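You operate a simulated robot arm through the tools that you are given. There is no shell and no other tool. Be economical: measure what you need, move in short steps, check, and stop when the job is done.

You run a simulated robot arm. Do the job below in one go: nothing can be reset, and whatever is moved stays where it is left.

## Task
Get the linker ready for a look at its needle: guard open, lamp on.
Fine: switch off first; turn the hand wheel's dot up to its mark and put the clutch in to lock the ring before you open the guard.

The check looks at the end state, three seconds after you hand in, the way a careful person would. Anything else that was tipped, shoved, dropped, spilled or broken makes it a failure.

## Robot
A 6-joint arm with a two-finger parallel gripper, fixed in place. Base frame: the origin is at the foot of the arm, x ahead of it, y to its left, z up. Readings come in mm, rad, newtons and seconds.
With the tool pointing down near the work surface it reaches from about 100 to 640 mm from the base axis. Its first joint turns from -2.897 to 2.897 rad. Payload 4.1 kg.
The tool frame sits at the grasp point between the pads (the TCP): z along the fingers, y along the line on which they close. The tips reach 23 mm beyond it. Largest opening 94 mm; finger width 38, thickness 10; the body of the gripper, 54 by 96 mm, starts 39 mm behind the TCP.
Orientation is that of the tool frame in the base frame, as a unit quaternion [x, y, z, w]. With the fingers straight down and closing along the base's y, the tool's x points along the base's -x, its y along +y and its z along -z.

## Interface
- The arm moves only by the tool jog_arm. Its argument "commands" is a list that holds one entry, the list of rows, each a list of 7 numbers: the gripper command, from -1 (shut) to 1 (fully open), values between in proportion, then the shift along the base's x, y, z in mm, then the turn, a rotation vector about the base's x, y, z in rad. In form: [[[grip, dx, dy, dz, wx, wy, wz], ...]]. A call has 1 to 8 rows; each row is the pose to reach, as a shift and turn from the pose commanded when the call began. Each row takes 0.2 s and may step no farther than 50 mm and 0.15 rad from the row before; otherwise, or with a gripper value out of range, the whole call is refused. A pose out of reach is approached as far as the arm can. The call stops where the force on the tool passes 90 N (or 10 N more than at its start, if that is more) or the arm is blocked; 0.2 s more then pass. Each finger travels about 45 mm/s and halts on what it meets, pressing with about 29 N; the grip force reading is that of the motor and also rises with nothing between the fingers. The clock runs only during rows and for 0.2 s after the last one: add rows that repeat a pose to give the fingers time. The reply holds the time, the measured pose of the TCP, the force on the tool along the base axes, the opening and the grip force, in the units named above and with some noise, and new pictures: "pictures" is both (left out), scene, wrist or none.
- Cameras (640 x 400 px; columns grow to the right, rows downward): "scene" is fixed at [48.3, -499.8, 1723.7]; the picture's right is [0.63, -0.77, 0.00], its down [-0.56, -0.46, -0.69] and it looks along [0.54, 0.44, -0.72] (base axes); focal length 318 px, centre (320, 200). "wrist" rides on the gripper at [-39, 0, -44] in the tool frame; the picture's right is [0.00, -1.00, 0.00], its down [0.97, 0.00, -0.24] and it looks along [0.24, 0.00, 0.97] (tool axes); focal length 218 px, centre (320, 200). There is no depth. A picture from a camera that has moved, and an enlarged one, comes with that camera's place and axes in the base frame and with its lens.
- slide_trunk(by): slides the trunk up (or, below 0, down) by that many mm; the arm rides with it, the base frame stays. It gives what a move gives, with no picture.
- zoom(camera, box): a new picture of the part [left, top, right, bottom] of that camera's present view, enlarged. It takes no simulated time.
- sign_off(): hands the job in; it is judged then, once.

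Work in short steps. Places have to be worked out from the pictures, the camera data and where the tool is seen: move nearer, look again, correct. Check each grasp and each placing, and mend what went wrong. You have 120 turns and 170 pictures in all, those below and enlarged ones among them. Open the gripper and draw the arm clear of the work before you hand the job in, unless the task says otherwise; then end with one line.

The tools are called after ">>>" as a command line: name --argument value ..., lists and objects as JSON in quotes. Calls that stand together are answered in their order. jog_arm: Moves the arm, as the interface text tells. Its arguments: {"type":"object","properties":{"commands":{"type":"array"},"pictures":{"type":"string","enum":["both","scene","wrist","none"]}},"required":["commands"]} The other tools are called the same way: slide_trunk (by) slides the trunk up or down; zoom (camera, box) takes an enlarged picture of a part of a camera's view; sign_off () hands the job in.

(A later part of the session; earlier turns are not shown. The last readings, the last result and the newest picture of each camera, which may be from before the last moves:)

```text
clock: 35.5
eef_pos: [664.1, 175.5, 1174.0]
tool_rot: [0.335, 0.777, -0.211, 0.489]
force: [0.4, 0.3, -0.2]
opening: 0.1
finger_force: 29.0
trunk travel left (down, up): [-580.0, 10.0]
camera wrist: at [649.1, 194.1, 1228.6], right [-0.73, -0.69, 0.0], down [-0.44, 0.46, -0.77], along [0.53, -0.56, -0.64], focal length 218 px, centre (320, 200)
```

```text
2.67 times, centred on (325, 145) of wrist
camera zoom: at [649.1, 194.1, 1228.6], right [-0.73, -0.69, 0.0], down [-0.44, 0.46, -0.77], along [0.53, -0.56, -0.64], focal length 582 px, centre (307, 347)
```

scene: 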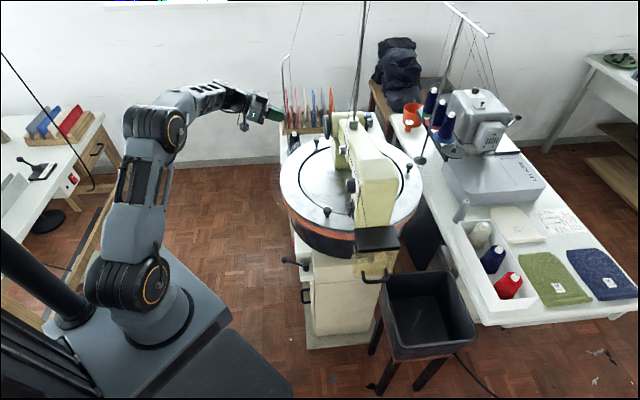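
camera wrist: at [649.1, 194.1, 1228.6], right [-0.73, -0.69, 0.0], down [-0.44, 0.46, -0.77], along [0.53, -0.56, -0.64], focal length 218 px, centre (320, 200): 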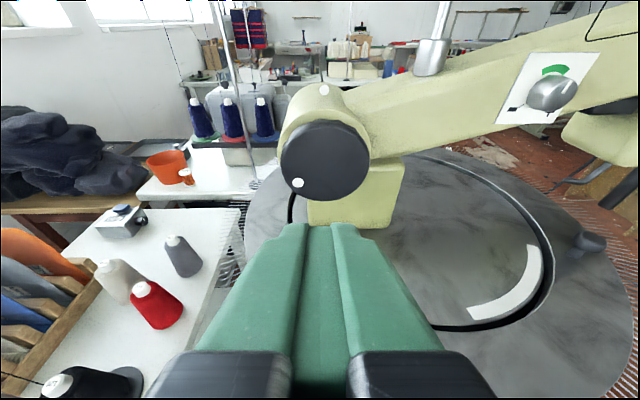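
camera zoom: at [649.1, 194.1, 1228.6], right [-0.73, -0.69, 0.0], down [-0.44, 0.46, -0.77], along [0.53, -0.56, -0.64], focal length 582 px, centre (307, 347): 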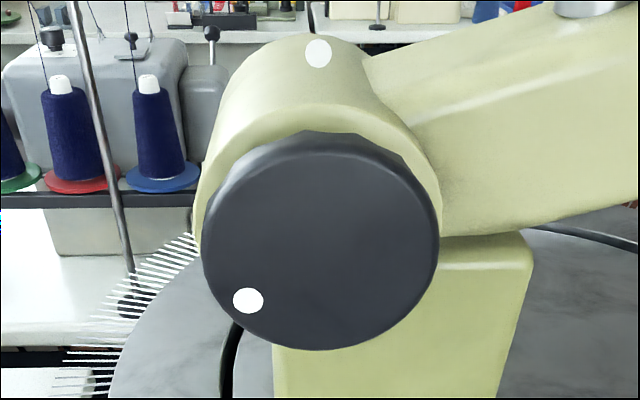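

The mark is the white spot on top of the housing; the dot is at about 8 o'clock, so turn ≈135° clockwise seen from the front. Wheel diameter ≈84 mm fits the opening. Level the tool on the axis 100 mm out, gripper open.

>>> jog_arm --commands '[[[1, 9, -11, -12, -0.081, -0.077, 0], [1, 19, -22, -25, -0.162, -0.154, 0], [1, 29, -33, -37, -0.243, -0.231, 0], [1, 38, -44, -49, -0.324, -0.308, 0], [1, 38, -44, -49, -0.324, -0.308, 0], [1, 38, -44, -49, -0.324, -0.308, 0]]]'

```text
clock: 36.9
eef_pos: [701.7, 132.7, 1125.9]
tool_rot: [0.279, 0.65, -0.28, 0.649]
force: [-0.7, -0.2, 0.0]
opening: 93.8
finger_force: 0.1
trunk travel left (down, up): [-580.0, 10.0]
camera wrist: at [672.9, 165.2, 1163.8], right [-0.73, -0.69, 0.0], down [-0.16, 0.17, -0.97], along [0.67, -0.71, -0.24], focal length 218 px, centre (320, 200)
```

scene: 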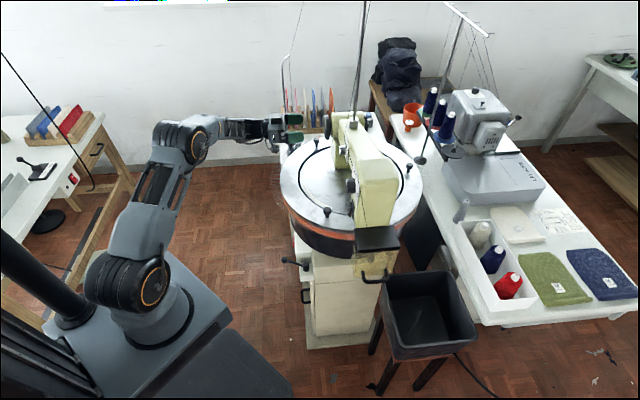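
wrist: 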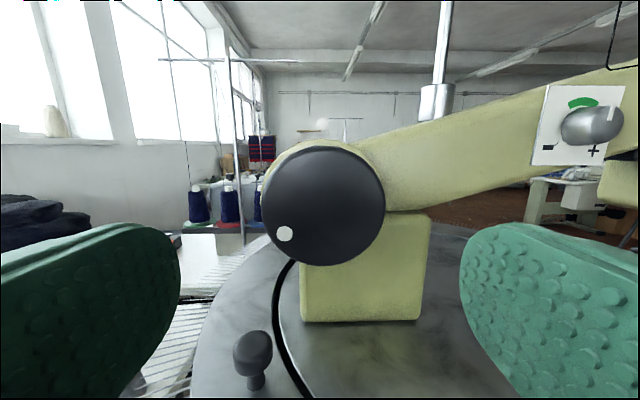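

Nearly perfectly on the axis (lateral error <1 mm, centre z ≈1124, face ≈103 mm ahead). Pre-roll the open gripper by -0.6 rad and advance 60 mm.

>>> jog_arm --commands '[[[1, 0, 0, -1, -0.103, 0.109, 0], [1, 0, 0, -1, -0.206, 0.218, 0], [1, 0, 0, -1, -0.31, 0.327, 0], [1, 0, 0, -1, -0.413, 0.436, 0], [1, 20, -22, -1, -0.413, 0.436, 0], [1, 41, -43.5, -1, -0.413, 0.436, 0], [1, 41, -43.5, -1, -0.413, 0.436, 0]]]'

```text
clock: 38.5
eef_pos: [743.2, 89.9, 1123.4]
tool_rot: [0.075, 0.703, -0.459, 0.538]
force: [-0.4, 0.1, 0.5]
opening: 93.8
finger_force: 0.1
trunk travel left (down, up): [-580.0, 10.0]
camera wrist: at [730.5, 138.0, 1156.5], right [-0.6, -0.57, 0.57], down [-0.56, -0.2, -0.8], along [0.57, -0.8, -0.2], focal length 218 px, centre (320, 200)
```

scene: 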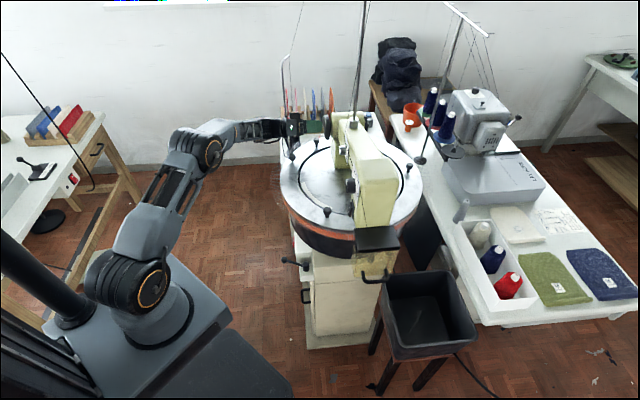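
wrist: 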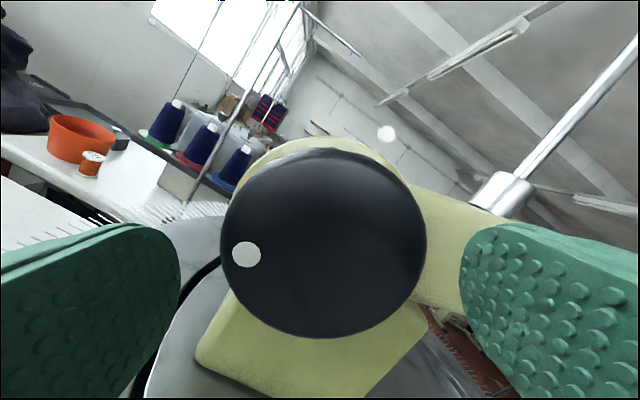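

Centred. Advance so the tips straddle the rim by ~12 mm, then close.

>>> jog_arm --commands '[[[1, 10, -10.5, 0, 0, 0, 0], [1, 18, -19, 0, 0, 0, 0], [1, 22, -23.2, 0, 0, 0, 0], [0.95, 22, -23.2, 0, 0, 0, 0]]]' --pictures "wrist"

```text
clock: 39.5
eef_pos: [765.0, 68.2, 1124.4]
tool_rot: [0.075, 0.703, -0.46, 0.537]
force: [0.6, 0.7, -0.4]
opening: 91.5
finger_force: 0.1
trunk travel left (down, up): [-580.0, 10.0]
camera wrist: at [751.1, 115.7, 1156.5], right [-0.6, -0.57, 0.56], down [-0.56, -0.2, -0.8], along [0.57, -0.8, -0.2], focal length 218 px, centre (320, 200)
```

wrist: 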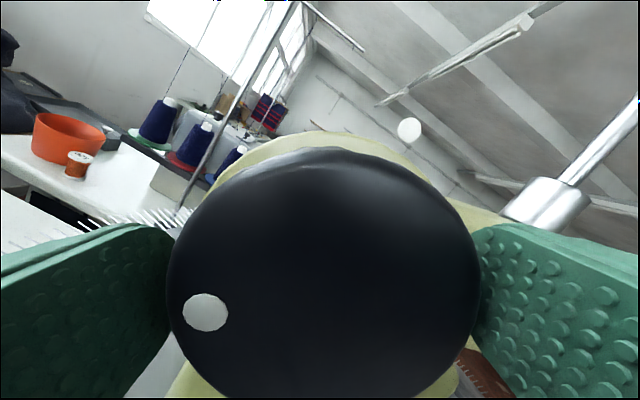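

Wheel sits between the pads. Close on it.

>>> jog_arm --commands '[[[0.7, 0, 0, 0, 0, 0, 0], [0.5, 0, 0, 0, 0, 0, 0]]]' --pictures "wrist"

```text
clock: 40.1
eef_pos: [763.9, 66.6, 1125.0]
tool_rot: [0.077, 0.702, -0.46, 0.538]
force: [-2.6, -1.5, 4.3]
opening: 83.4
finger_force: 45.4
trunk travel left (down, up): [-580.0, 10.0]
camera wrist: at [750.5, 114.8, 1157.5], right [-0.6, -0.57, 0.56], down [-0.56, -0.2, -0.8], along [0.57, -0.8, -0.2], focal length 218 px, centre (320, 200)
```

wrist: 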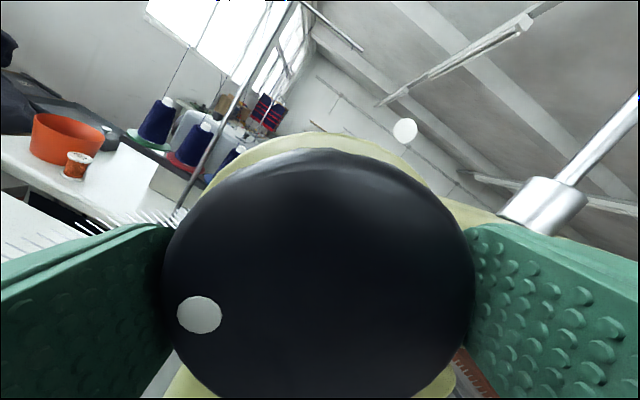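

Gripped (83.4 mm). Rotate clockwise by 1.12 rad about the wheel axis.

>>> jog_arm --commands '[[[0.5, 0, 0, 0, 0.096, -0.102, 0], [0.5, 0, 0, 0, 0.193, -0.203, 0], [0.5, 0, 0, 0, 0.289, -0.305, 0], [0.5, 0, 0, 0, 0.385, -0.407, 0], [0.5, 0, 0, 0, 0.482, -0.508, 0], [0.5, 0, 0, 0, 0.578, -0.61, 0], [0.5, 0, 0, 0, 0.674, -0.711, 0], [0.5, 0, 0, 0, 0.77, -0.813, 0]]]' --pictures "wrist"

```text
clock: 41.9
eef_pos: [759.8, 63.2, 1126.9]
tool_rot: [0.441, 0.552, -0.103, 0.7]
force: [-20.6, -17.6, 21.0]
opening: 83.9
finger_force: 45.0
trunk travel left (down, up): [-580.0, 10.0]
camera wrist: at [715.8, 83.2, 1161.7], right [-0.63, -0.59, -0.5], down [0.19, 0.51, -0.84], along [0.75, -0.63, -0.21], focal length 218 px, centre (320, 200)
```

wrist: 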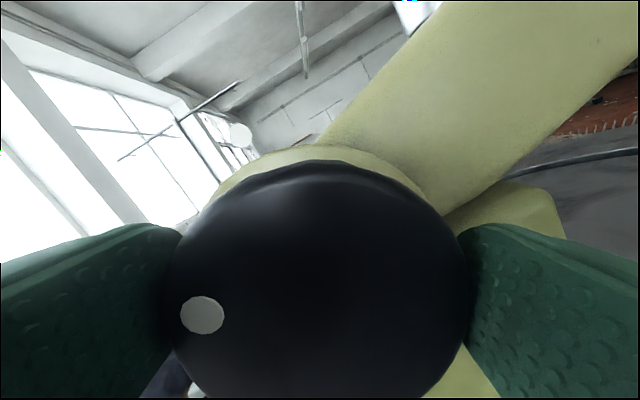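

The wheel turned with the gripper; remaining ≈1.26 rad. To stay clear of limits and the foot, I release, roll back, and regrip with a small centre correction.

>>> jog_arm --commands '[[[0.98, 0, 0, 0, 0, 0, 0], [0.98, -2, -2, -1.5, -0.1, 0.105, 0], [0.98, -2, -2, -1.5, -0.2, 0.211, 0], [0.98, -2, -2, -1.5, -0.3, 0.316, 0], [0.98, -2, -2, -1.5, -0.4, 0.421, 0], [0.98, -2, -2, -1.5, -0.5, 0.527, 0], [0.98, -2, -2, -1.5, -0.6, 0.632, 0], [0.98, -2, -2, -1.5, -0.7, 0.737, 0]]]' --pictures "wrist"

```text
clock: 43.7
eef_pos: [761.5, 65.3, 1126.1]
tool_rot: [0.112, 0.696, -0.43, 0.564]
force: [10.8, 10.8, 28.3]
opening: 93.1
finger_force: 0.1
trunk travel left (down, up): [-580.0, 10.0]
camera wrist: at [745.6, 112.1, 1159.9], right [-0.64, -0.6, 0.47], down [-0.5, -0.14, -0.86], along [0.59, -0.78, -0.21], focal length 218 px, centre (320, 200)
```

wrist: 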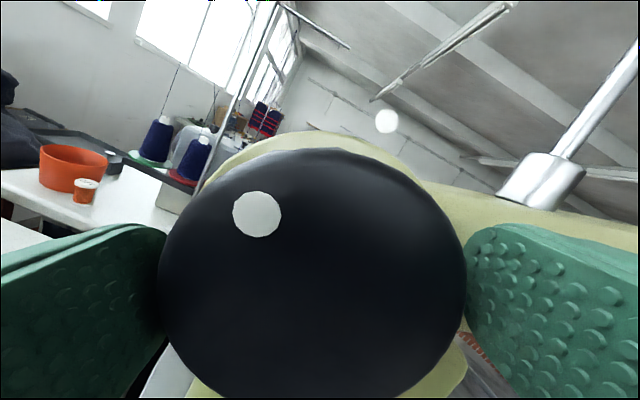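

Left pad brushes the rim; nudge back (up 2.5 mm, left ~1.4 mm) and check forces before closing.

>>> jog_arm --commands '[[[1, 1, 1, 2.5, 0, 0, 0], [1, 1, 1, 2.5, 0, 0, 0]]]' --pictures "wrist"

```text
clock: 44.3
eef_pos: [761.6, 66.2, 1125.8]
tool_rot: [0.112, 0.697, -0.432, 0.561]
force: [4.8, 6.3, 21.0]
opening: 93.9
finger_force: 0.0
trunk travel left (down, up): [-580.0, 10.0]
camera wrist: at [746.1, 112.0, 1159.6], right [-0.64, -0.6, 0.48], down [-0.5, -0.14, -0.85], along [0.58, -0.79, -0.21], focal length 218 px, centre (320, 200)
```

wrist: 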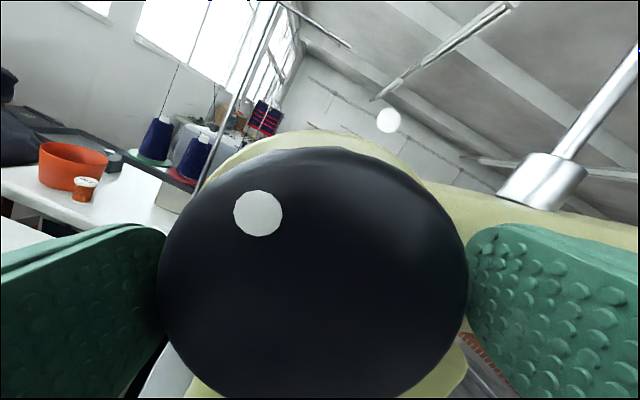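

Close and rotate: remaining turn ≈1.26 rad; first 0.98.

>>> jog_arm --commands '[[[0.5, 0, 0, 0, 0, 0, 0], [0.5, 0, 0, 0, 0, 0, 0], [0.5, 0, 0, 0, 0.096, -0.102, 0], [0.5, 0, 0, 0, 0.193, -0.203, 0], [0.5, 0, 0, 0, 0.289, -0.305, 0], [0.5, 0, 0, 0, 0.385, -0.407, 0], [0.5, 0, 0, 0, 0.482, -0.508, 0], [0.5, 0, 0, 0, 0.578, -0.61, 0]]]' --pictures "wrist"

```text
clock: 46.1
eef_pos: [760.0, 63.8, 1128.6]
tool_rot: [0.39, 0.589, -0.165, 0.688]
force: [-7.6, -9.9, 24.5]
opening: 84.2
finger_force: 45.3
trunk travel left (down, up): [-580.0, 10.0]
camera wrist: at [721.5, 87.8, 1165.0], right [-0.69, -0.64, -0.34], down [0.08, 0.4, -0.91], along [0.72, -0.65, -0.22], focal length 218 px, centre (320, 200)
```

wrist: 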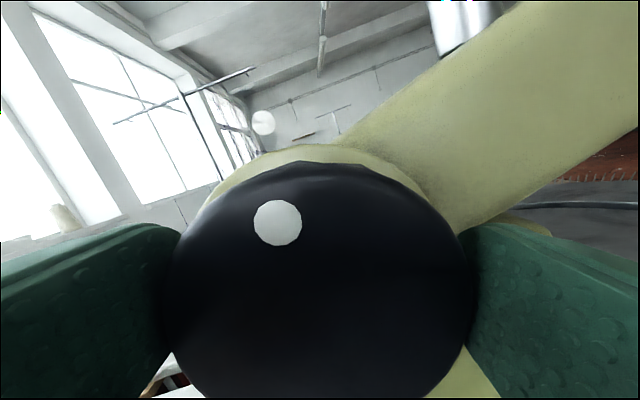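

The dot is now near the top; angle reading this close is unreliable. Release, back off and level to measure dot versus mark.

>>> jog_arm --commands '[[[1, 0, 0, 0, 0, 0, 0], [1, 0, 0, -2, 0, 0, 0], [1, -20, 21, -2, -0.05, 0.05, 0], [1, -41, 43.5, -2, -0.12, 0.127, 0], [1, -61, 65, 0, -0.18, 0.19, 0], [1, -68, 72, 10, -0.241, 0.254, 0], [1, -68, 72, 30, -0.241, 0.254, 0], [1, -68, 72, 50, -0.241, 0.254, 0]]]' --pictures "wrist"

>>> zoom --camera "wrist" --box '[240, 130, 400, 290]'

```text
clock: 47.9
eef_pos: [695.8, 138.3, 1174.9]
tool_rot: [0.278, 0.65, -0.283, 0.648]
force: [0.5, -0.4, 0.4]
opening: 93.9
finger_force: 0.2
trunk travel left (down, up): [-580.0, 10.0]
camera wrist: at [666.5, 171.9, 1214.6], right [-0.73, -0.69, 0.01], down [-0.17, 0.17, -0.97], along [0.67, -0.71, -0.24], focal length 218 px, centre (320, 200)
```

wrist: 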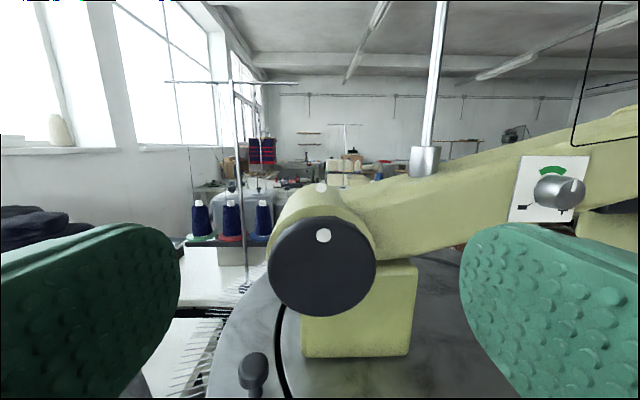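

```text
2.50 times, centred on (320, 210) of wrist
camera zoom: at [666.5, 171.9, 1214.6], right [-0.73, -0.69, 0.01], down [-0.17, 0.17, -0.97], along [0.67, -0.71, -0.24], focal length 546 px, centre (320, 175)
```

zoom: 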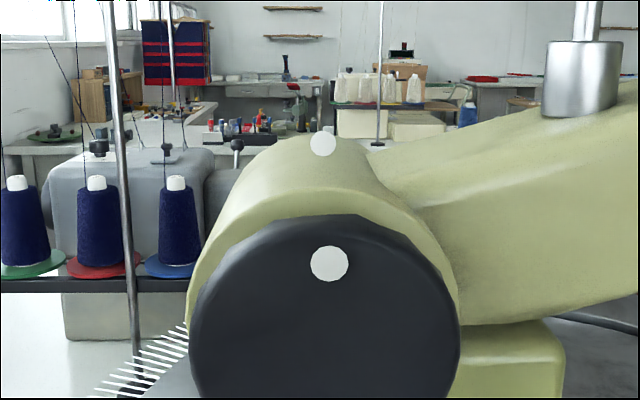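

The dot now sits at 12 o'clock in line with the mark (within ~3°). Next the clutch: retreat along the left side, pitch the tool down a bit, then lower the trunk.

>>> jog_arm --commands '[[[1, -30, 30, 10, 0.04, 0.06, 0.05], [1, -72, 45, 20, 0.08, 0.12, 0.12], [1, -115, 50, 30, 0.12, 0.18, 0.2], [1, -160, 48, 40, 0.16, 0.24, 0.28], [1, -205, 45, 40, 0.2, 0.3, 0.35], [1, -248, 40, 40, 0.25, 0.37, 0.4], [1, -248, 40, 40, 0.25, 0.37, 0.4]]]'

```text
clock: 49.5
eef_pos: [448.6, 180.7, 1213.9]
tool_rot: [0.166, 0.829, -0.112, 0.522]
force: [-1.1, -0.3, 0.2]
opening: 94.0
finger_force: 0.1
trunk travel left (down, up): [-580.0, 10.0]
camera wrist: at [427.7, 190.7, 1267.4], right [-0.39, -0.92, 0.01], down [-0.59, 0.24, -0.77], along [0.71, -0.31, -0.63], focal length 218 px, centre (320, 200)
```

scene: 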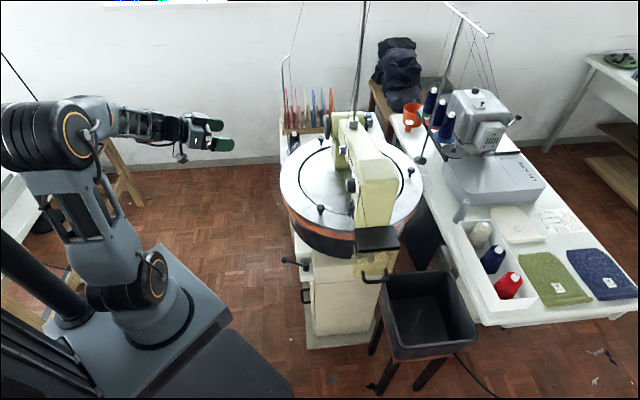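
wrist: 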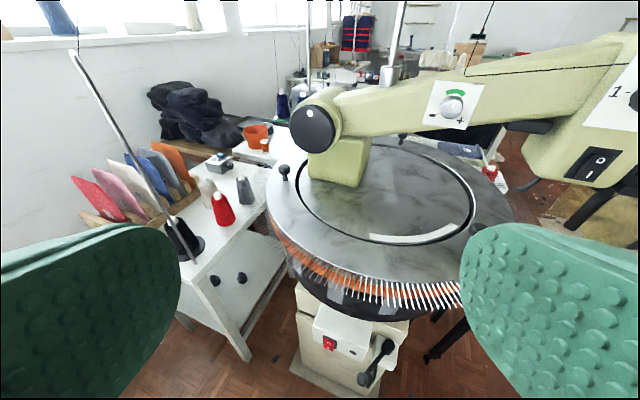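

Good posture. Lower the trunk by 420.

>>> slide_trunk --by -420

>>> jog_arm --commands '[[[1, 0, -40, -10, 0, 0, 0.1], [1, 0, -85, -20, 0, 0, 0.2], [1, 0, -130, -30, 0, 0, 0.3], [1, 0, -175, -30, 0, 0, 0.4], [1, 0, -215, -30, 0, 0, 0.5], [1, 0, -215, -30, 0, 0, 0.5]]]'

```text
refused: -420 is not a number from -400 to 400
```

```text
clock: 50.9
eef_pos: [449.7, -35.5, 1183.2]
tool_rot: [-0.043, 0.844, 0.02, 0.534]
force: [-0.2, 0.1, -0.1]
opening: 94.0
finger_force: 0.1
trunk travel left (down, up): [-580.0, 10.0]
camera wrist: at [427.2, -36.4, 1238.0], right [0.1, -1.0, 0.01], down [-0.63, -0.07, -0.77], along [0.77, 0.07, -0.63], focal length 218 px, centre (320, 200)
```

scene: 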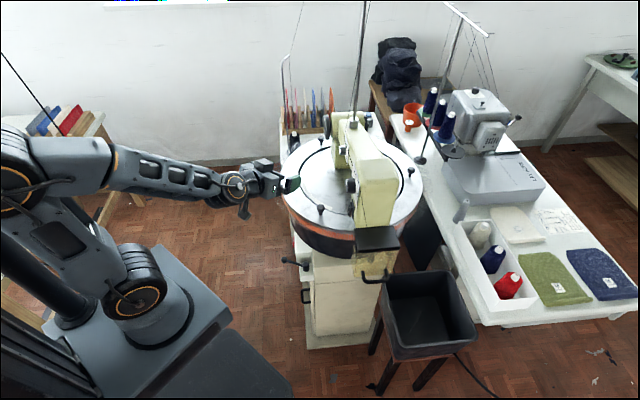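
wrist: 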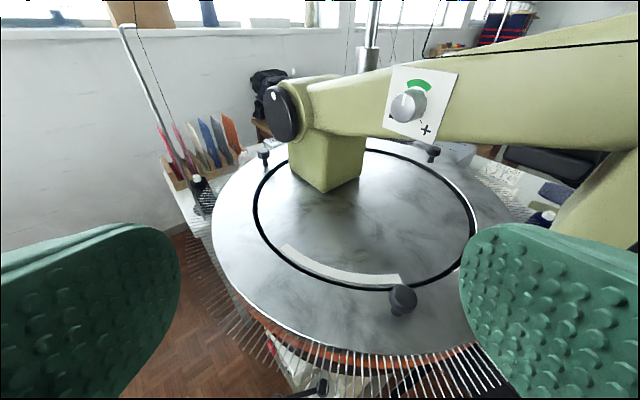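

The slide was refused (limit 400) but the sideways move was harmless. Go back left, then slide -400.

>>> jog_arm --commands '[[[1, 0, 40, 5, 0, 0, -0.1], [1, 0, 85, 10, 0, 0, -0.2], [1, 0, 130, 10, 0, 0, -0.3], [1, 0, 175, 10, 0, 0, -0.4], [1, -5, 200, 10, 0, 0, -0.45], [1, -5, 200, 10, 0, 0, -0.45]]]' --pictures "none"

>>> slide_trunk --by -400

```text
clock: 52.3
eef_pos: [442.4, 164.6, 1193.9]
tool_rot: [0.145, 0.833, -0.099, 0.525]
force: [-0.1, 0.6, -0.2]
opening: 94.1
finger_force: 0.0
trunk travel left (down, up): [-580.0, 10.0]
```

```text
clock: 56.1
eef_pos: [442.2, 166.0, 794.3]
tool_rot: [0.145, 0.833, -0.099, 0.525]
force: [-0.5, -0.2, 0.2]
opening: 94.1
finger_force: 0.0
trunk travel left (down, up): [-180.0, 410.0]
```

Now view the clutch from the front.

>>> jog_arm --commands '[[[1, 0, -40, -5, 0, 0, 0.1], [1, 0, -85, -10, 0, 0, 0.2], [1, -5, -130, -15, 0, 0, 0.3], [1, -5, -175, -20, 0, 0, 0.4], [1, -5, -220, -20, 0, 0, 0.5], [1, -5, -220, -20, 0, 0, 0.5]]]'

```text
clock: 57.5
eef_pos: [441.0, -55.6, 775.4]
tool_rot: [-0.065, 0.843, 0.034, 0.534]
force: [0.7, -0.5, -0.4]
opening: 94.2
finger_force: 0.1
out of reach, approached as far as the arm can: row 3, 4
trunk travel left (down, up): [-180.0, 410.0]
camera wrist: at [418.2, -57.2, 830.2], right [0.15, -0.99, 0.01], down [-0.63, -0.1, -0.77], along [0.77, 0.11, -0.63], focal length 218 px, centre (320, 200)
```

scene: 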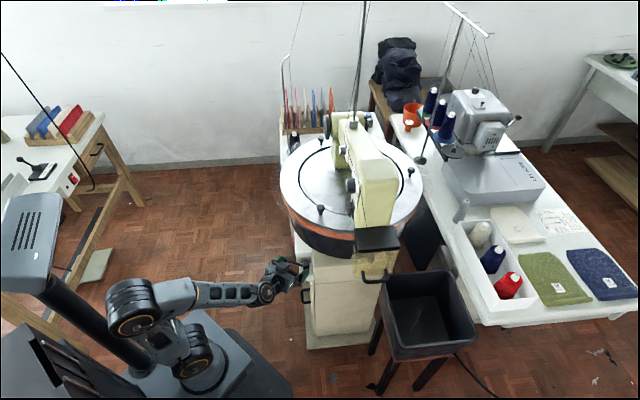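
wrist: 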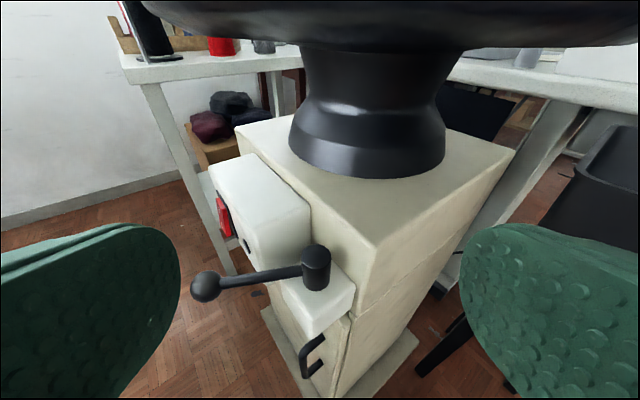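

>>> zoom --camera "wrist" --box '[170, 200, 390, 390]'

```text
2.11 times, centred on (280, 295) of wrist
camera zoom: at [418.2, -57.2, 830.2], right [0.15, -0.99, 0.01], down [-0.63, -0.1, -0.77], along [0.77, 0.11, -0.63], focal length 460 px, centre (404, 0)
```

zoom: 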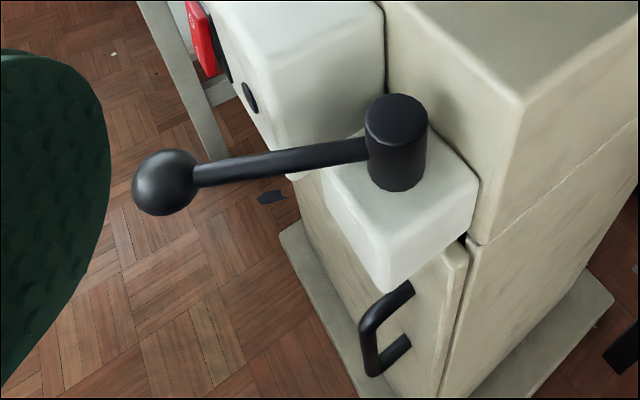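

No labels, so feel will tell. Refined: ball (500, 50, 657), hub (528, -39), lever length 94; it can only swing away from the box (counter-clockwise from above, ball toward -x then -y). I'll approach the ball along the lever from above, closing across it.

>>> jog_arm --commands '[[[0.4, 0, 16, 2, 0.031, 0.048, -0.125], [0.4, -3, 32, 4, 0.063, 0.095, -0.25], [0.4, -6, 48, 6, 0.094, 0.143, -0.376], [0.4, -9, 64, 8, 0.126, 0.19, -0.5], [0.4, -11, 80, 8, 0.157, 0.238, -0.626], [0.4, -11, 98, 8, 0.189, 0.286, -0.751], [0.4, -11, 115, 8, 0.22, 0.333, -0.876], [0.4, -11, 131, 8, 0.252, 0.381, -1.0]]]' --pictures "none"

```text
clock: 59.3
eef_pos: [426.8, 77.3, 781.7]
tool_rot: [0.416, 0.842, -0.113, 0.325]
force: [0.0, 1.3, 0.3]
opening: 65.7
finger_force: 0.1
out of reach, approached as far as the arm can: row 1, 2, 3, 4
trunk travel left (down, up): [-180.0, 410.0]
```

>>> jog_arm --commands '[[[0.4, 20, 5, -10, 0.031, 0.048, -0.125], [0.4, 40, 10, -30, 0.063, 0.095, -0.25], [0.4, 61, 13, -55, 0.094, 0.143, -0.377], [0.4, 61, 13, -55, 0.094, 0.143, -0.377]]]'

```text
clock: 60.3
eef_pos: [488.7, 88.3, 723.9]
tool_rot: [0.571, 0.775, -0.16, 0.219]
force: [0.2, 0.0, 0.2]
opening: 65.8
finger_force: 0.2
trunk travel left (down, up): [-180.0, 410.0]
camera wrist: at [491.8, 80.3, 783.8], right [-0.96, -0.3, 0.0], down [-0.28, 0.91, -0.3], along [0.09, -0.29, -0.95], focal length 218 px, centre (320, 200)
```

scene: 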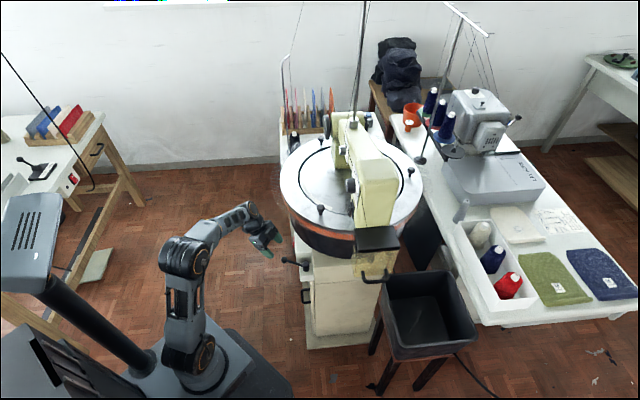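
wrist: 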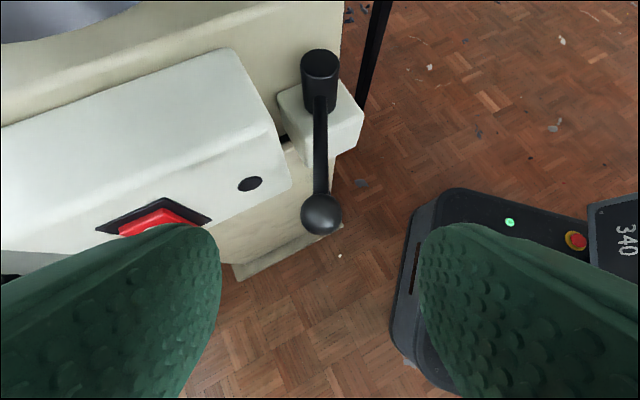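

Ball perfectly centred between the fingers and lever aligned. The box corner is close, so narrow the opening to ~40 mm and descend offset slightly outward.

>>> jog_arm --commands '[[[-0.15, 1, 0, -10, 0, 0, 0], [-0.15, 2, 0, -15, 0, 0, 0], [-0.15, 4, -8, -30, 0, 0, 0], [-0.15, 5.5, -16, -50, 0, 0, 0], [-0.15, 6.9, -24.4, -69, 0, 0, 0], [-0.15, 6.9, -24.4, -69, 0, 0, 0]]]' --pictures "wrist"

```text
clock: 61.7
eef_pos: [493.1, 66.2, 657.2]
tool_rot: [0.57, 0.775, -0.161, 0.22]
force: [-0.3, 0.1, 0.6]
opening: 40.1
finger_force: 0.1
trunk travel left (down, up): [-180.0, 410.0]
camera wrist: at [497.3, 56.3, 714.9], right [-0.95, -0.3, 0.0], down [-0.28, 0.91, -0.3], along [0.09, -0.29, -0.95], focal length 218 px, centre (320, 200)
```

wrist: 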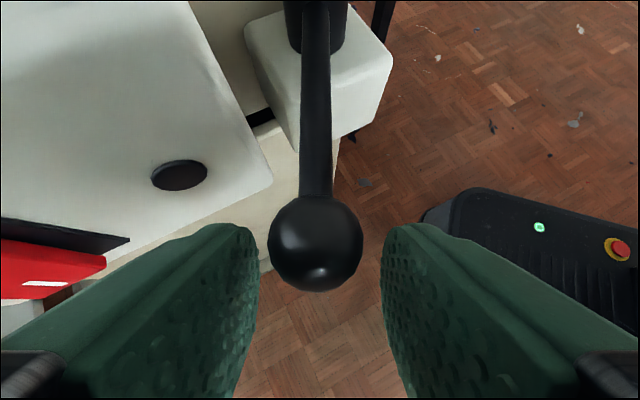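

Fits cleanly. Close on the ball and try swinging counter-clockwise 0.36 rad about the hub.

>>> jog_arm --commands '[[[-0.8, 0, 0, 0, 0, 0, 0], [-0.8, 0, 0, 0, 0, 0, 0], [-0.8, -12.3, -5, 0, 0, 0, 0.12], [-0.8, -24, -11.3, 0, 0, 0, 0.24], [-0.8, -34.8, -19.1, 0, 0, 0, 0.36]]]'

```text
clock: 62.9
eef_pos: [460.0, 46.5, 656.9]
tool_rot: [0.422, 0.865, -0.119, 0.244]
force: [-8.6, 8.3, -10.3]
opening: 25.2
finger_force: 44.7
trunk travel left (down, up): [-180.0, 410.0]
camera wrist: at [466.6, 39.7, 715.0], right [-0.79, -0.62, 0.0], down [-0.59, 0.75, -0.3], along [0.19, -0.24, -0.95], focal length 218 px, centre (320, 200)
```

scene: 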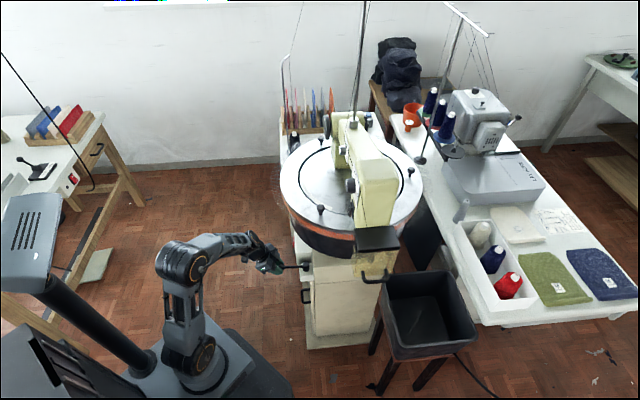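
wrist: 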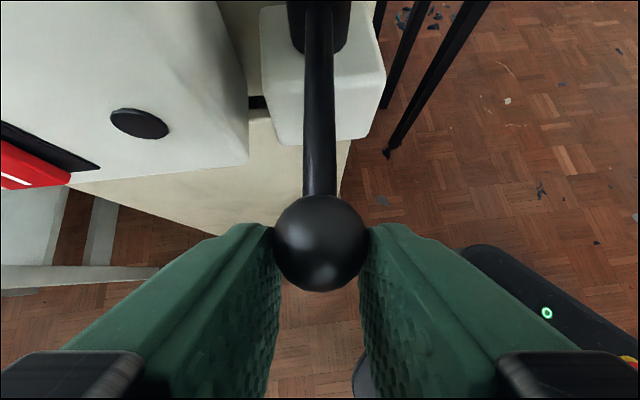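

The lever swings freely that way. Continue until it meets its stop.

>>> jog_arm --commands '[[[-0.8, -9.7, -8.7, 0, 0, 0, 0.12], [-0.8, -18.4, -18.6, 0, 0, 0, 0.24], [-0.8, -25.8, -29.5, 0, 0, 0, 0.36], [-0.8, -31.8, -41.1, 0, 0, 0, 0.48], [-0.8, -36.4, -53.3, 0, 0, 0, 0.6], [-0.8, -39.5, -66.1, 0, 0, 0, 0.72]]]'

```text
clock: 64.3
eef_pos: [424.0, -16.6, 660.7]
tool_rot: [0.085, 0.957, -0.022, 0.276]
force: [24.9, 68.2, -29.0]
opening: 34.9
finger_force: 26.1
trunk travel left (down, up): [-180.0, 410.0]
camera wrist: at [433.9, -16.0, 719.0], right [-0.18, -0.98, -0.01], down [-0.93, 0.17, -0.31], along [0.31, -0.05, -0.95], focal length 218 px, centre (320, 200)
```

scene: 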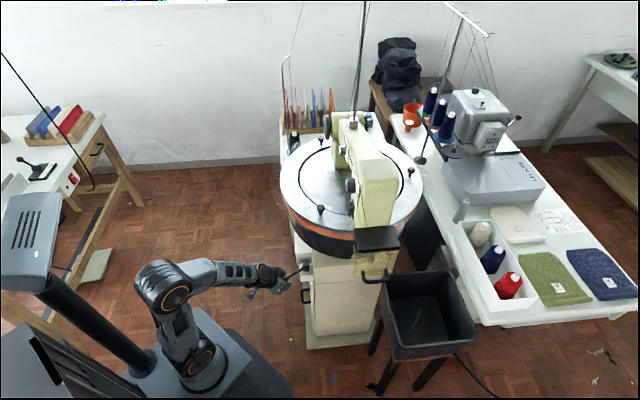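
wrist: 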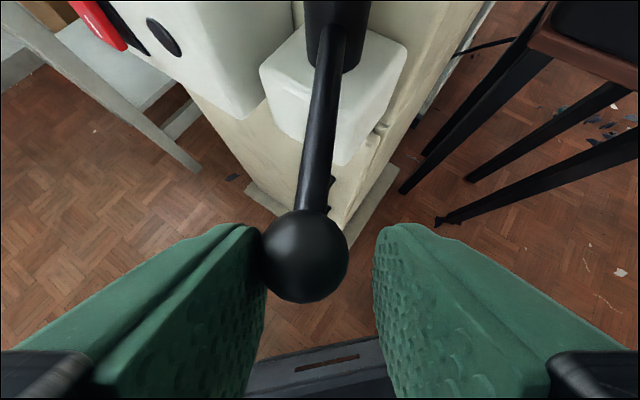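

The lever is against a stop (≈56° swing, symmetric about the box normal). Release and withdraw, watching that it stays.

>>> jog_arm --commands '[[[-0.2, 0, 4, 0, 0, 0, 0], [0, 0, 4, 0, 0, 0, 0], [0, 0, 3, 20, 0, 0, 0], [0, -3, 3, 50, 0, 0, 0], [0, -6, 3, 80, 0, 0, 0], [0, -6, 3, 80, 0, 0, 0]]]' --pictures "wrist"

```text
clock: 65.7
eef_pos: [414.6, -16.7, 736.6]
tool_rot: [0.092, 0.958, -0.027, 0.272]
force: [0.1, 0.5, 0.8]
opening: 47.1
finger_force: 0.0
trunk travel left (down, up): [-180.0, 410.0]
camera wrist: at [425.1, -17.3, 795.1], right [-0.19, -0.98, 0.0], down [-0.93, 0.18, -0.31], along [0.3, -0.06, -0.95], focal length 218 px, centre (320, 200)
```

wrist: 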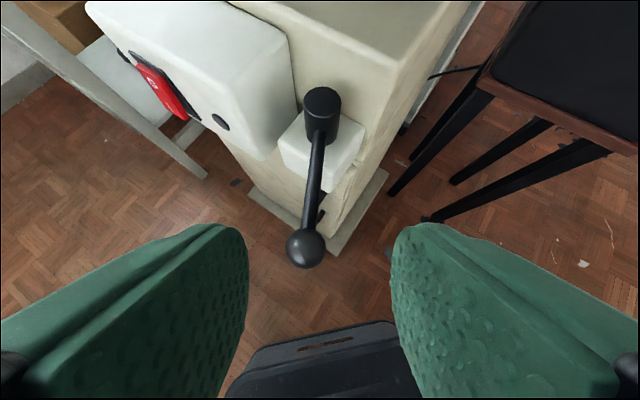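

The lever stays put. Now go for the guard: shift right along the front, then raise the trunk.

>>> jog_arm --commands '[[[1, -15, -40, 5, 0, 0, -0.08], [1, -30, -80, 10, 0, 0, -0.16], [1, -45, -120, 20, 0, 0, -0.24], [1, -55, -160, 30, 0, 0, -0.32], [1, -65, -200, 30, 0, 0, -0.4], [1, -70, -235, 30, 0, 0, -0.45], [1, -70, -235, 30, 0, 0, -0.45]]]' --pictures "scene"

```text
clock: 67.3
eef_pos: [342.4, -260.4, 727.0]
tool_rot: [0.28, 0.915, -0.154, 0.247]
force: [0.4, 0.3, -0.6]
opening: 93.9
finger_force: 0.0
out of reach, approached as far as the arm can: row 1, 2, 3, 4, 5, 6, 7
trunk travel left (down, up): [-180.0, 410.0]
```

scene: 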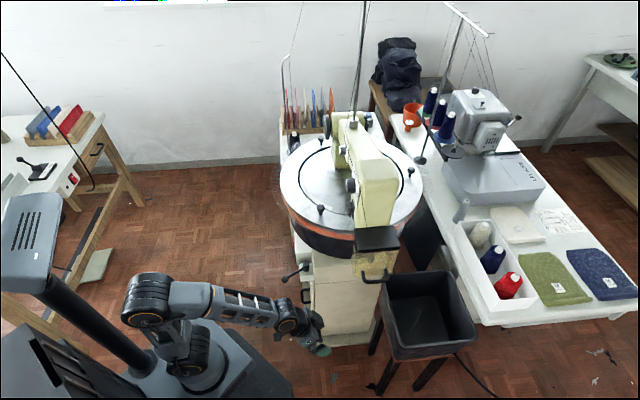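

Raise the trunk, then look at the guard.

>>> slide_trunk --by 300

>>> jog_arm --commands '[[[1, 0, 0, 0, 0, 0, 0], [1, 0, 0, 0, 0, 0, 0]]]'

```text
clock: 70.3
eef_pos: [342.7, -259.5, 1027.0]
tool_rot: [0.28, 0.915, -0.153, 0.248]
force: [-0.1, 0.4, 0.1]
opening: 93.9
finger_force: 0.1
trunk travel left (down, up): [-480.0, 110.0]
```

```text
clock: 70.9
eef_pos: [341.3, -259.3, 1026.7]
tool_rot: [0.279, 0.915, -0.153, 0.248]
force: [0.2, -0.9, 0.3]
opening: 93.9
finger_force: 0.0
trunk travel left (down, up): [-480.0, 110.0]
camera wrist: at [354.8, -257.3, 1084.7], right [-0.59, -0.8, 0.14], down [-0.79, 0.52, -0.32], along [0.18, -0.3, -0.94], focal length 218 px, centre (320, 200)
```

scene: 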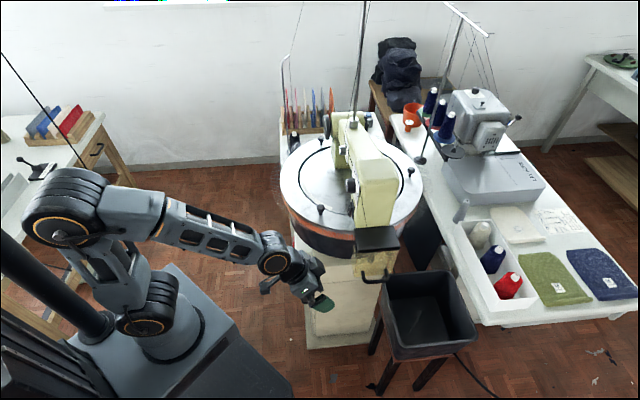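
wrist: 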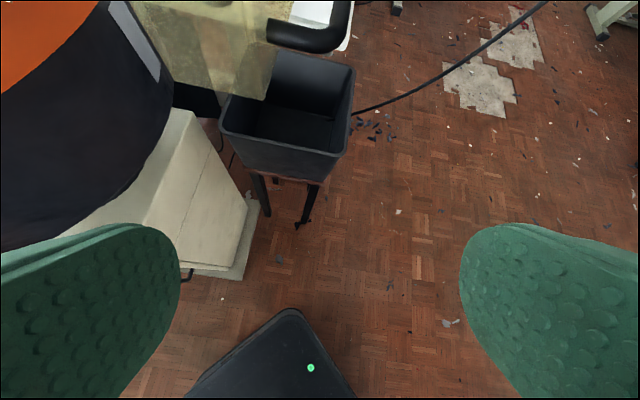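

I'll tilt up toward the guard while sliding to the right to keep the reach comfortable.

>>> jog_arm --commands '[[[1, 0, -20, 10, -0.07, -0.107, 0], [1, 0, -40, 20, -0.14, -0.215, 0], [1, 0, -55, 30, -0.21, -0.32, 0], [1, 0, -70, 40, -0.285, -0.43, 0], [1, 0, -70, 40, -0.285, -0.43, 0]]]'

```text
clock: 72.1
eef_pos: [342.8, -329.1, 1065.1]
tool_rot: [0.268, 0.81, -0.218, 0.474]
force: [-0.1, -1.2, -0.1]
opening: 94.1
finger_force: 0.1
out of reach, approached as far as the arm can: row 1, 2
trunk travel left (down, up): [-480.0, 110.0]
camera wrist: at [330.2, -311.2, 1121.0], right [-0.64, -0.76, 0.1], down [-0.55, 0.37, -0.75], along [0.53, -0.54, -0.65], focal length 218 px, centre (320, 200)
```

scene: 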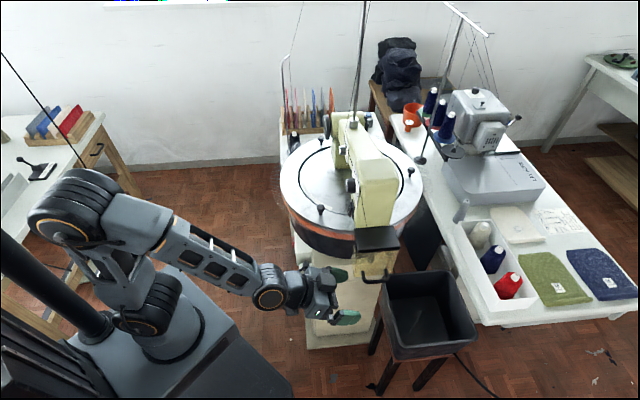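
wrist: 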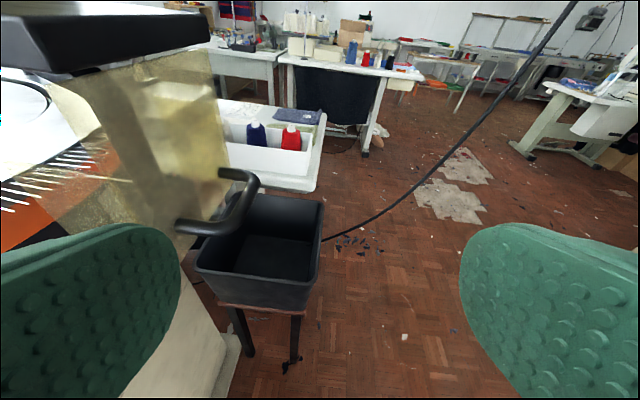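

>>> zoom --camera "wrist" --box '[0, 0, 320, 250]'

>>> zoom --camera "scene" --box '[330, 200, 420, 290]'

```text
1.60 times, centred on (160, 125) of wrist
camera zoom: at [330.2, -311.2, 1121.0], right [-0.64, -0.76, 0.1], down [-0.55, 0.37, -0.75], along [0.53, -0.54, -0.65], focal length 349 px, centre (576, 320)
```

zoom: 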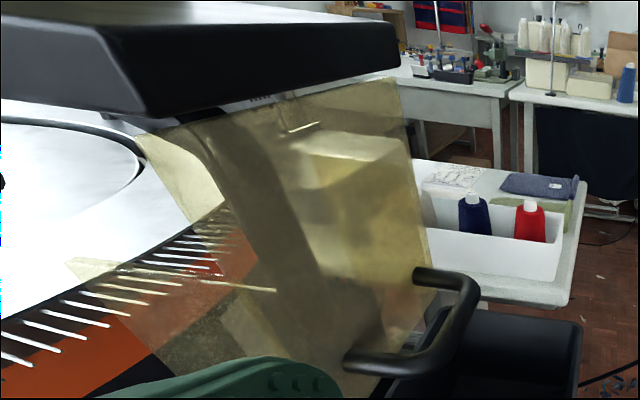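

```text
4.44 times, centred on (375, 245) of scene
camera zoom: at [48.3, -499.8, 1723.7], right [0.63, -0.77, 0.0], down [-0.56, -0.46, -0.69], along [0.54, 0.44, -0.72], focal length 1414 px, centre (76, 0)
```

zoom: 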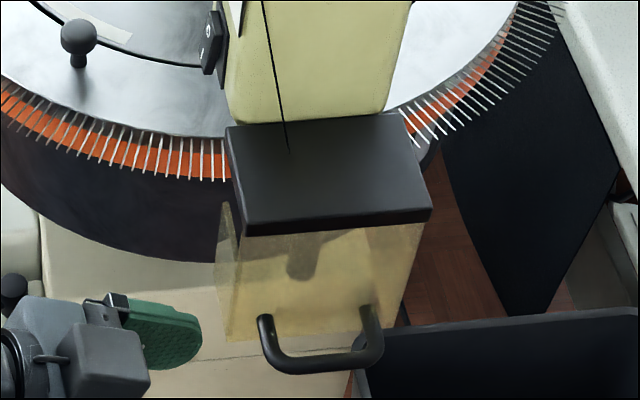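

The guard is a clear box with a U-handle whose bar is at ≈(447, -353, 1016), running along (0.69,-0.72), standing ~27 mm off the front panel; it presumably flips up about its top edge (z≈1100). I'll reorient to come from outside, fingers above/below the bar, keeping distance while rotating.

>>> jog_arm --commands '[[[0.2, 0, -15, 3, 0.129, 0.007, 0.037], [0.2, 0, -30, 6, 0.257, 0.015, 0.074], [0.2, 0, -45, 9, 0.386, 0.022, 0.111], [0.2, 0, -60, 10, 0.515, 0.029, 0.148], [0.2, 0, -70, 10, 0.643, 0.036, 0.185], [0.2, 0, -80, 10, 0.772, 0.044, 0.222], [0.2, 3, -88, 10, 0.9, 0.051, 0.26], [0.2, 7, -91, 10, 1.029, 0.058, 0.297]]]'

```text
clock: 73.9
eef_pos: [349.5, -421.0, 1076.9]
tool_rot: [0.342, 0.854, 0.27, 0.283]
force: [-0.2, -1.4, -0.3]
opening: 56.6
finger_force: 0.0
trunk travel left (down, up): [-480.0, 110.0]
camera wrist: at [344.7, -460.6, 1119.1], right [-0.43, -0.62, -0.66], down [-0.75, 0.65, -0.12], along [0.5, 0.44, -0.74], focal length 218 px, centre (320, 200)
```

scene: 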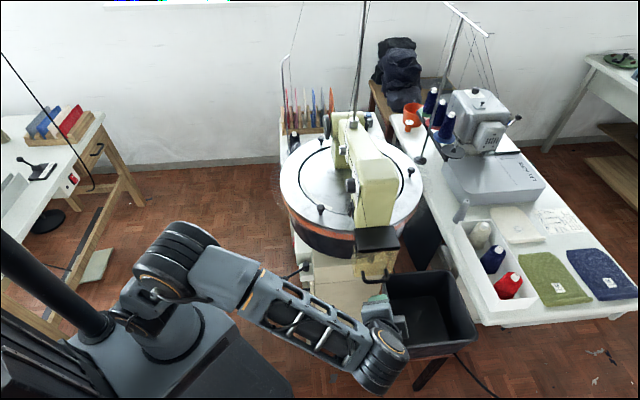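
wrist: 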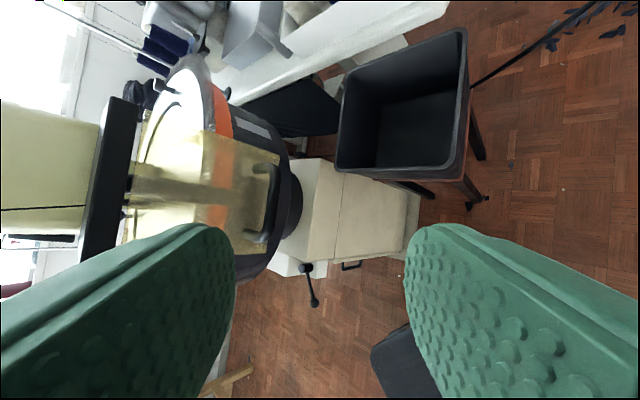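

Posture works. Finish the rotation and look at the handle.

>>> jog_arm --commands '[[[0.2, 5, 3, -2, 0.129, 0.007, 0.037], [0.2, 12, 5, -4, 0.257, 0.015, 0.074], [0.2, 22, 5, -6, 0.386, 0.022, 0.111], [0.2, 30, 7, -8, 0.386, 0.022, 0.111], [-0.2, 30, 7, -8, 0.386, 0.022, 0.111]]]'

```text
clock: 75.1
eef_pos: [379.8, -414.5, 1069.3]
tool_rot: [0.345, 0.807, 0.44, 0.188]
force: [0.0, 0.4, 1.0]
opening: 37.6
finger_force: 0.1
trunk travel left (down, up): [-480.0, 110.0]
camera wrist: at [380.6, -466.6, 1092.8], right [-0.39, -0.37, -0.84], down [-0.82, 0.56, 0.13], along [0.42, 0.74, -0.53], focal length 218 px, centre (320, 200)
```

scene: 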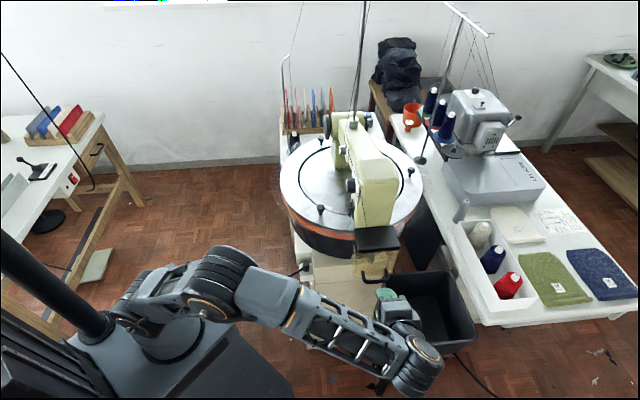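
wrist: 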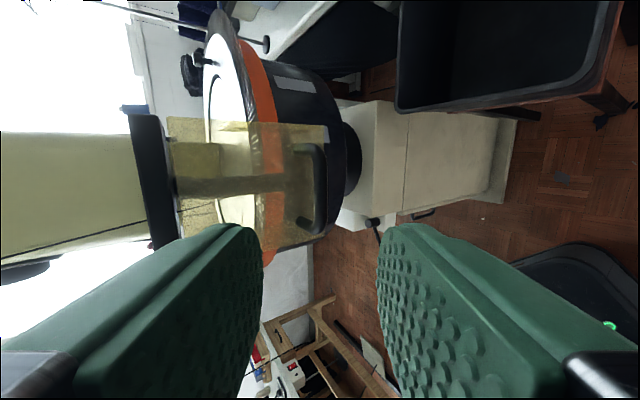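

Bar is in line with the gap between the fingers, ≈100 mm ahead. Narrow opening to ~25 mm, shift 9 mm along the bar and advance 65 mm.

>>> jog_arm --commands '[[[-0.47, 6, -6, 0, 0, 0, 0], [-0.47, 18, 5, -11, 0, 0, 0], [-0.47, 32, 18, -23, 0, 0, 0], [-0.47, 45.5, 31.5, -35, 0, 0, 0], [-0.47, 45.5, 31.5, -35, 0, 0, 0]]]' --pictures "wrist"

```text
clock: 76.3
eef_pos: [424.2, -381.5, 1033.6]
tool_rot: [0.346, 0.807, 0.44, 0.189]
force: [0.8, -0.5, 0.0]
opening: 24.8
finger_force: 0.1
trunk travel left (down, up): [-480.0, 110.0]
camera wrist: at [424.9, -434.2, 1058.3], right [-0.39, -0.37, -0.84], down [-0.82, 0.56, 0.13], along [0.42, 0.74, -0.53], focal length 218 px, centre (320, 200)
```

wrist: 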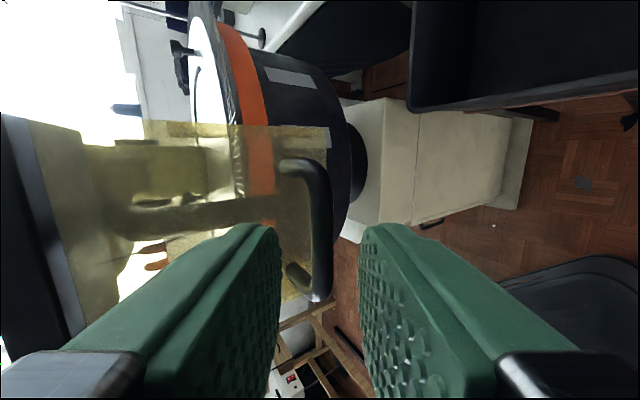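

Bar runs right between the pads. Advance 25 mm more and close.

>>> jog_arm --commands '[[[-0.47, 8, 7.5, -7, 0, 0, 0], [-0.47, 15, 14.3, -13.3, 0, 0, 0], [-0.47, 15, 14.3, -13.3, 0, 0, 0], [-0.9, 15, 14.3, -13.3, 0, 0, 0], [-0.9, 15, 14.3, -13.3, 0, 0, 0]]]'

```text
clock: 77.5
eef_pos: [438.2, -367.1, 1020.4]
tool_rot: [0.344, 0.807, 0.44, 0.19]
force: [2.1, -0.1, 2.0]
opening: 9.5
finger_force: 43.7
trunk travel left (down, up): [-480.0, 110.0]
camera wrist: at [439.9, -420.3, 1044.1], right [-0.39, -0.38, -0.84], down [-0.82, 0.56, 0.13], along [0.42, 0.74, -0.53], focal length 218 px, centre (320, 200)
```

scene: 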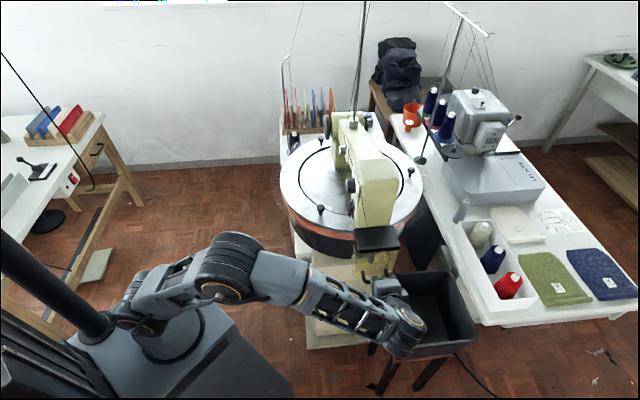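
wrist: 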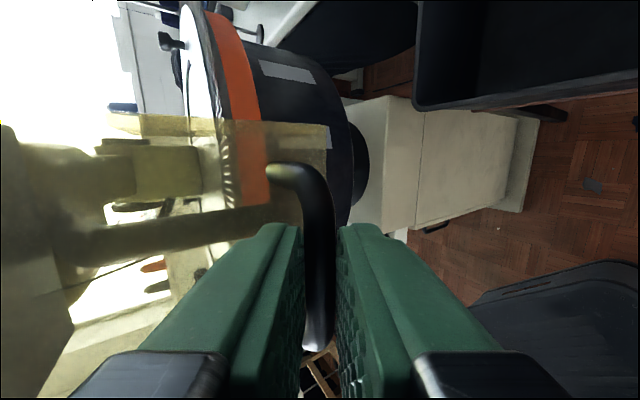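

Bar gripped (9.5 mm). Try swinging outward and up along the presumed arc, small first.

>>> jog_arm --commands '[[[-0.9, -6.5, -6.1, 3.4, 0, 0, 0], [-0.9, -12.6, -12, 7.6, 0, 0, 0], [-0.9, -18.5, -17.6, 12.6, 0, 0, 0]]]'

```text
clock: 78.3
eef_pos: [420.8, -385.2, 1033.9]
tool_rot: [0.345, 0.808, 0.439, 0.189]
force: [4.4, 0.2, 3.0]
opening: 9.5
finger_force: 44.8
trunk travel left (down, up): [-480.0, 110.0]
camera wrist: at [422.6, -437.7, 1057.6], right [-0.39, -0.38, -0.84], down [-0.82, 0.56, 0.13], along [0.42, 0.74, -0.53], focal length 218 px, centre (320, 200)
```

scene: 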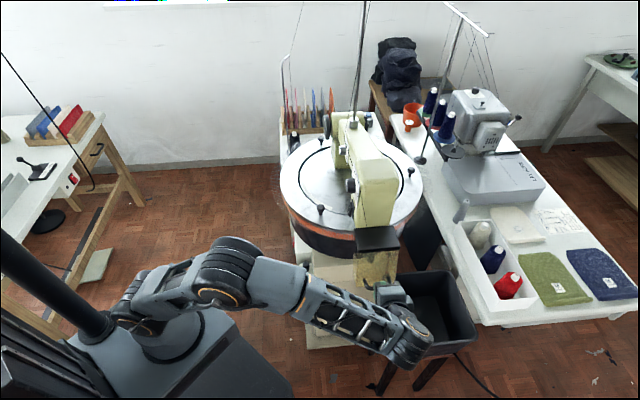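
wrist: 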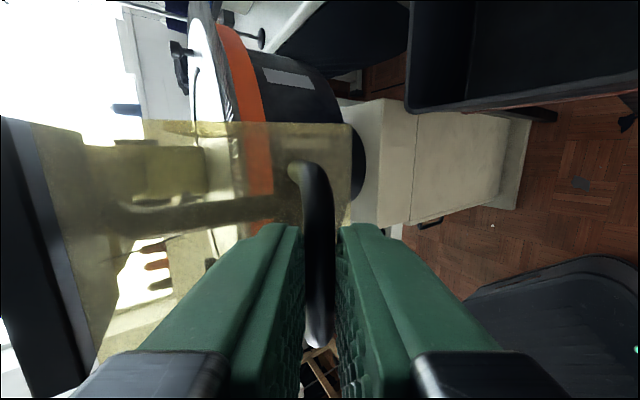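

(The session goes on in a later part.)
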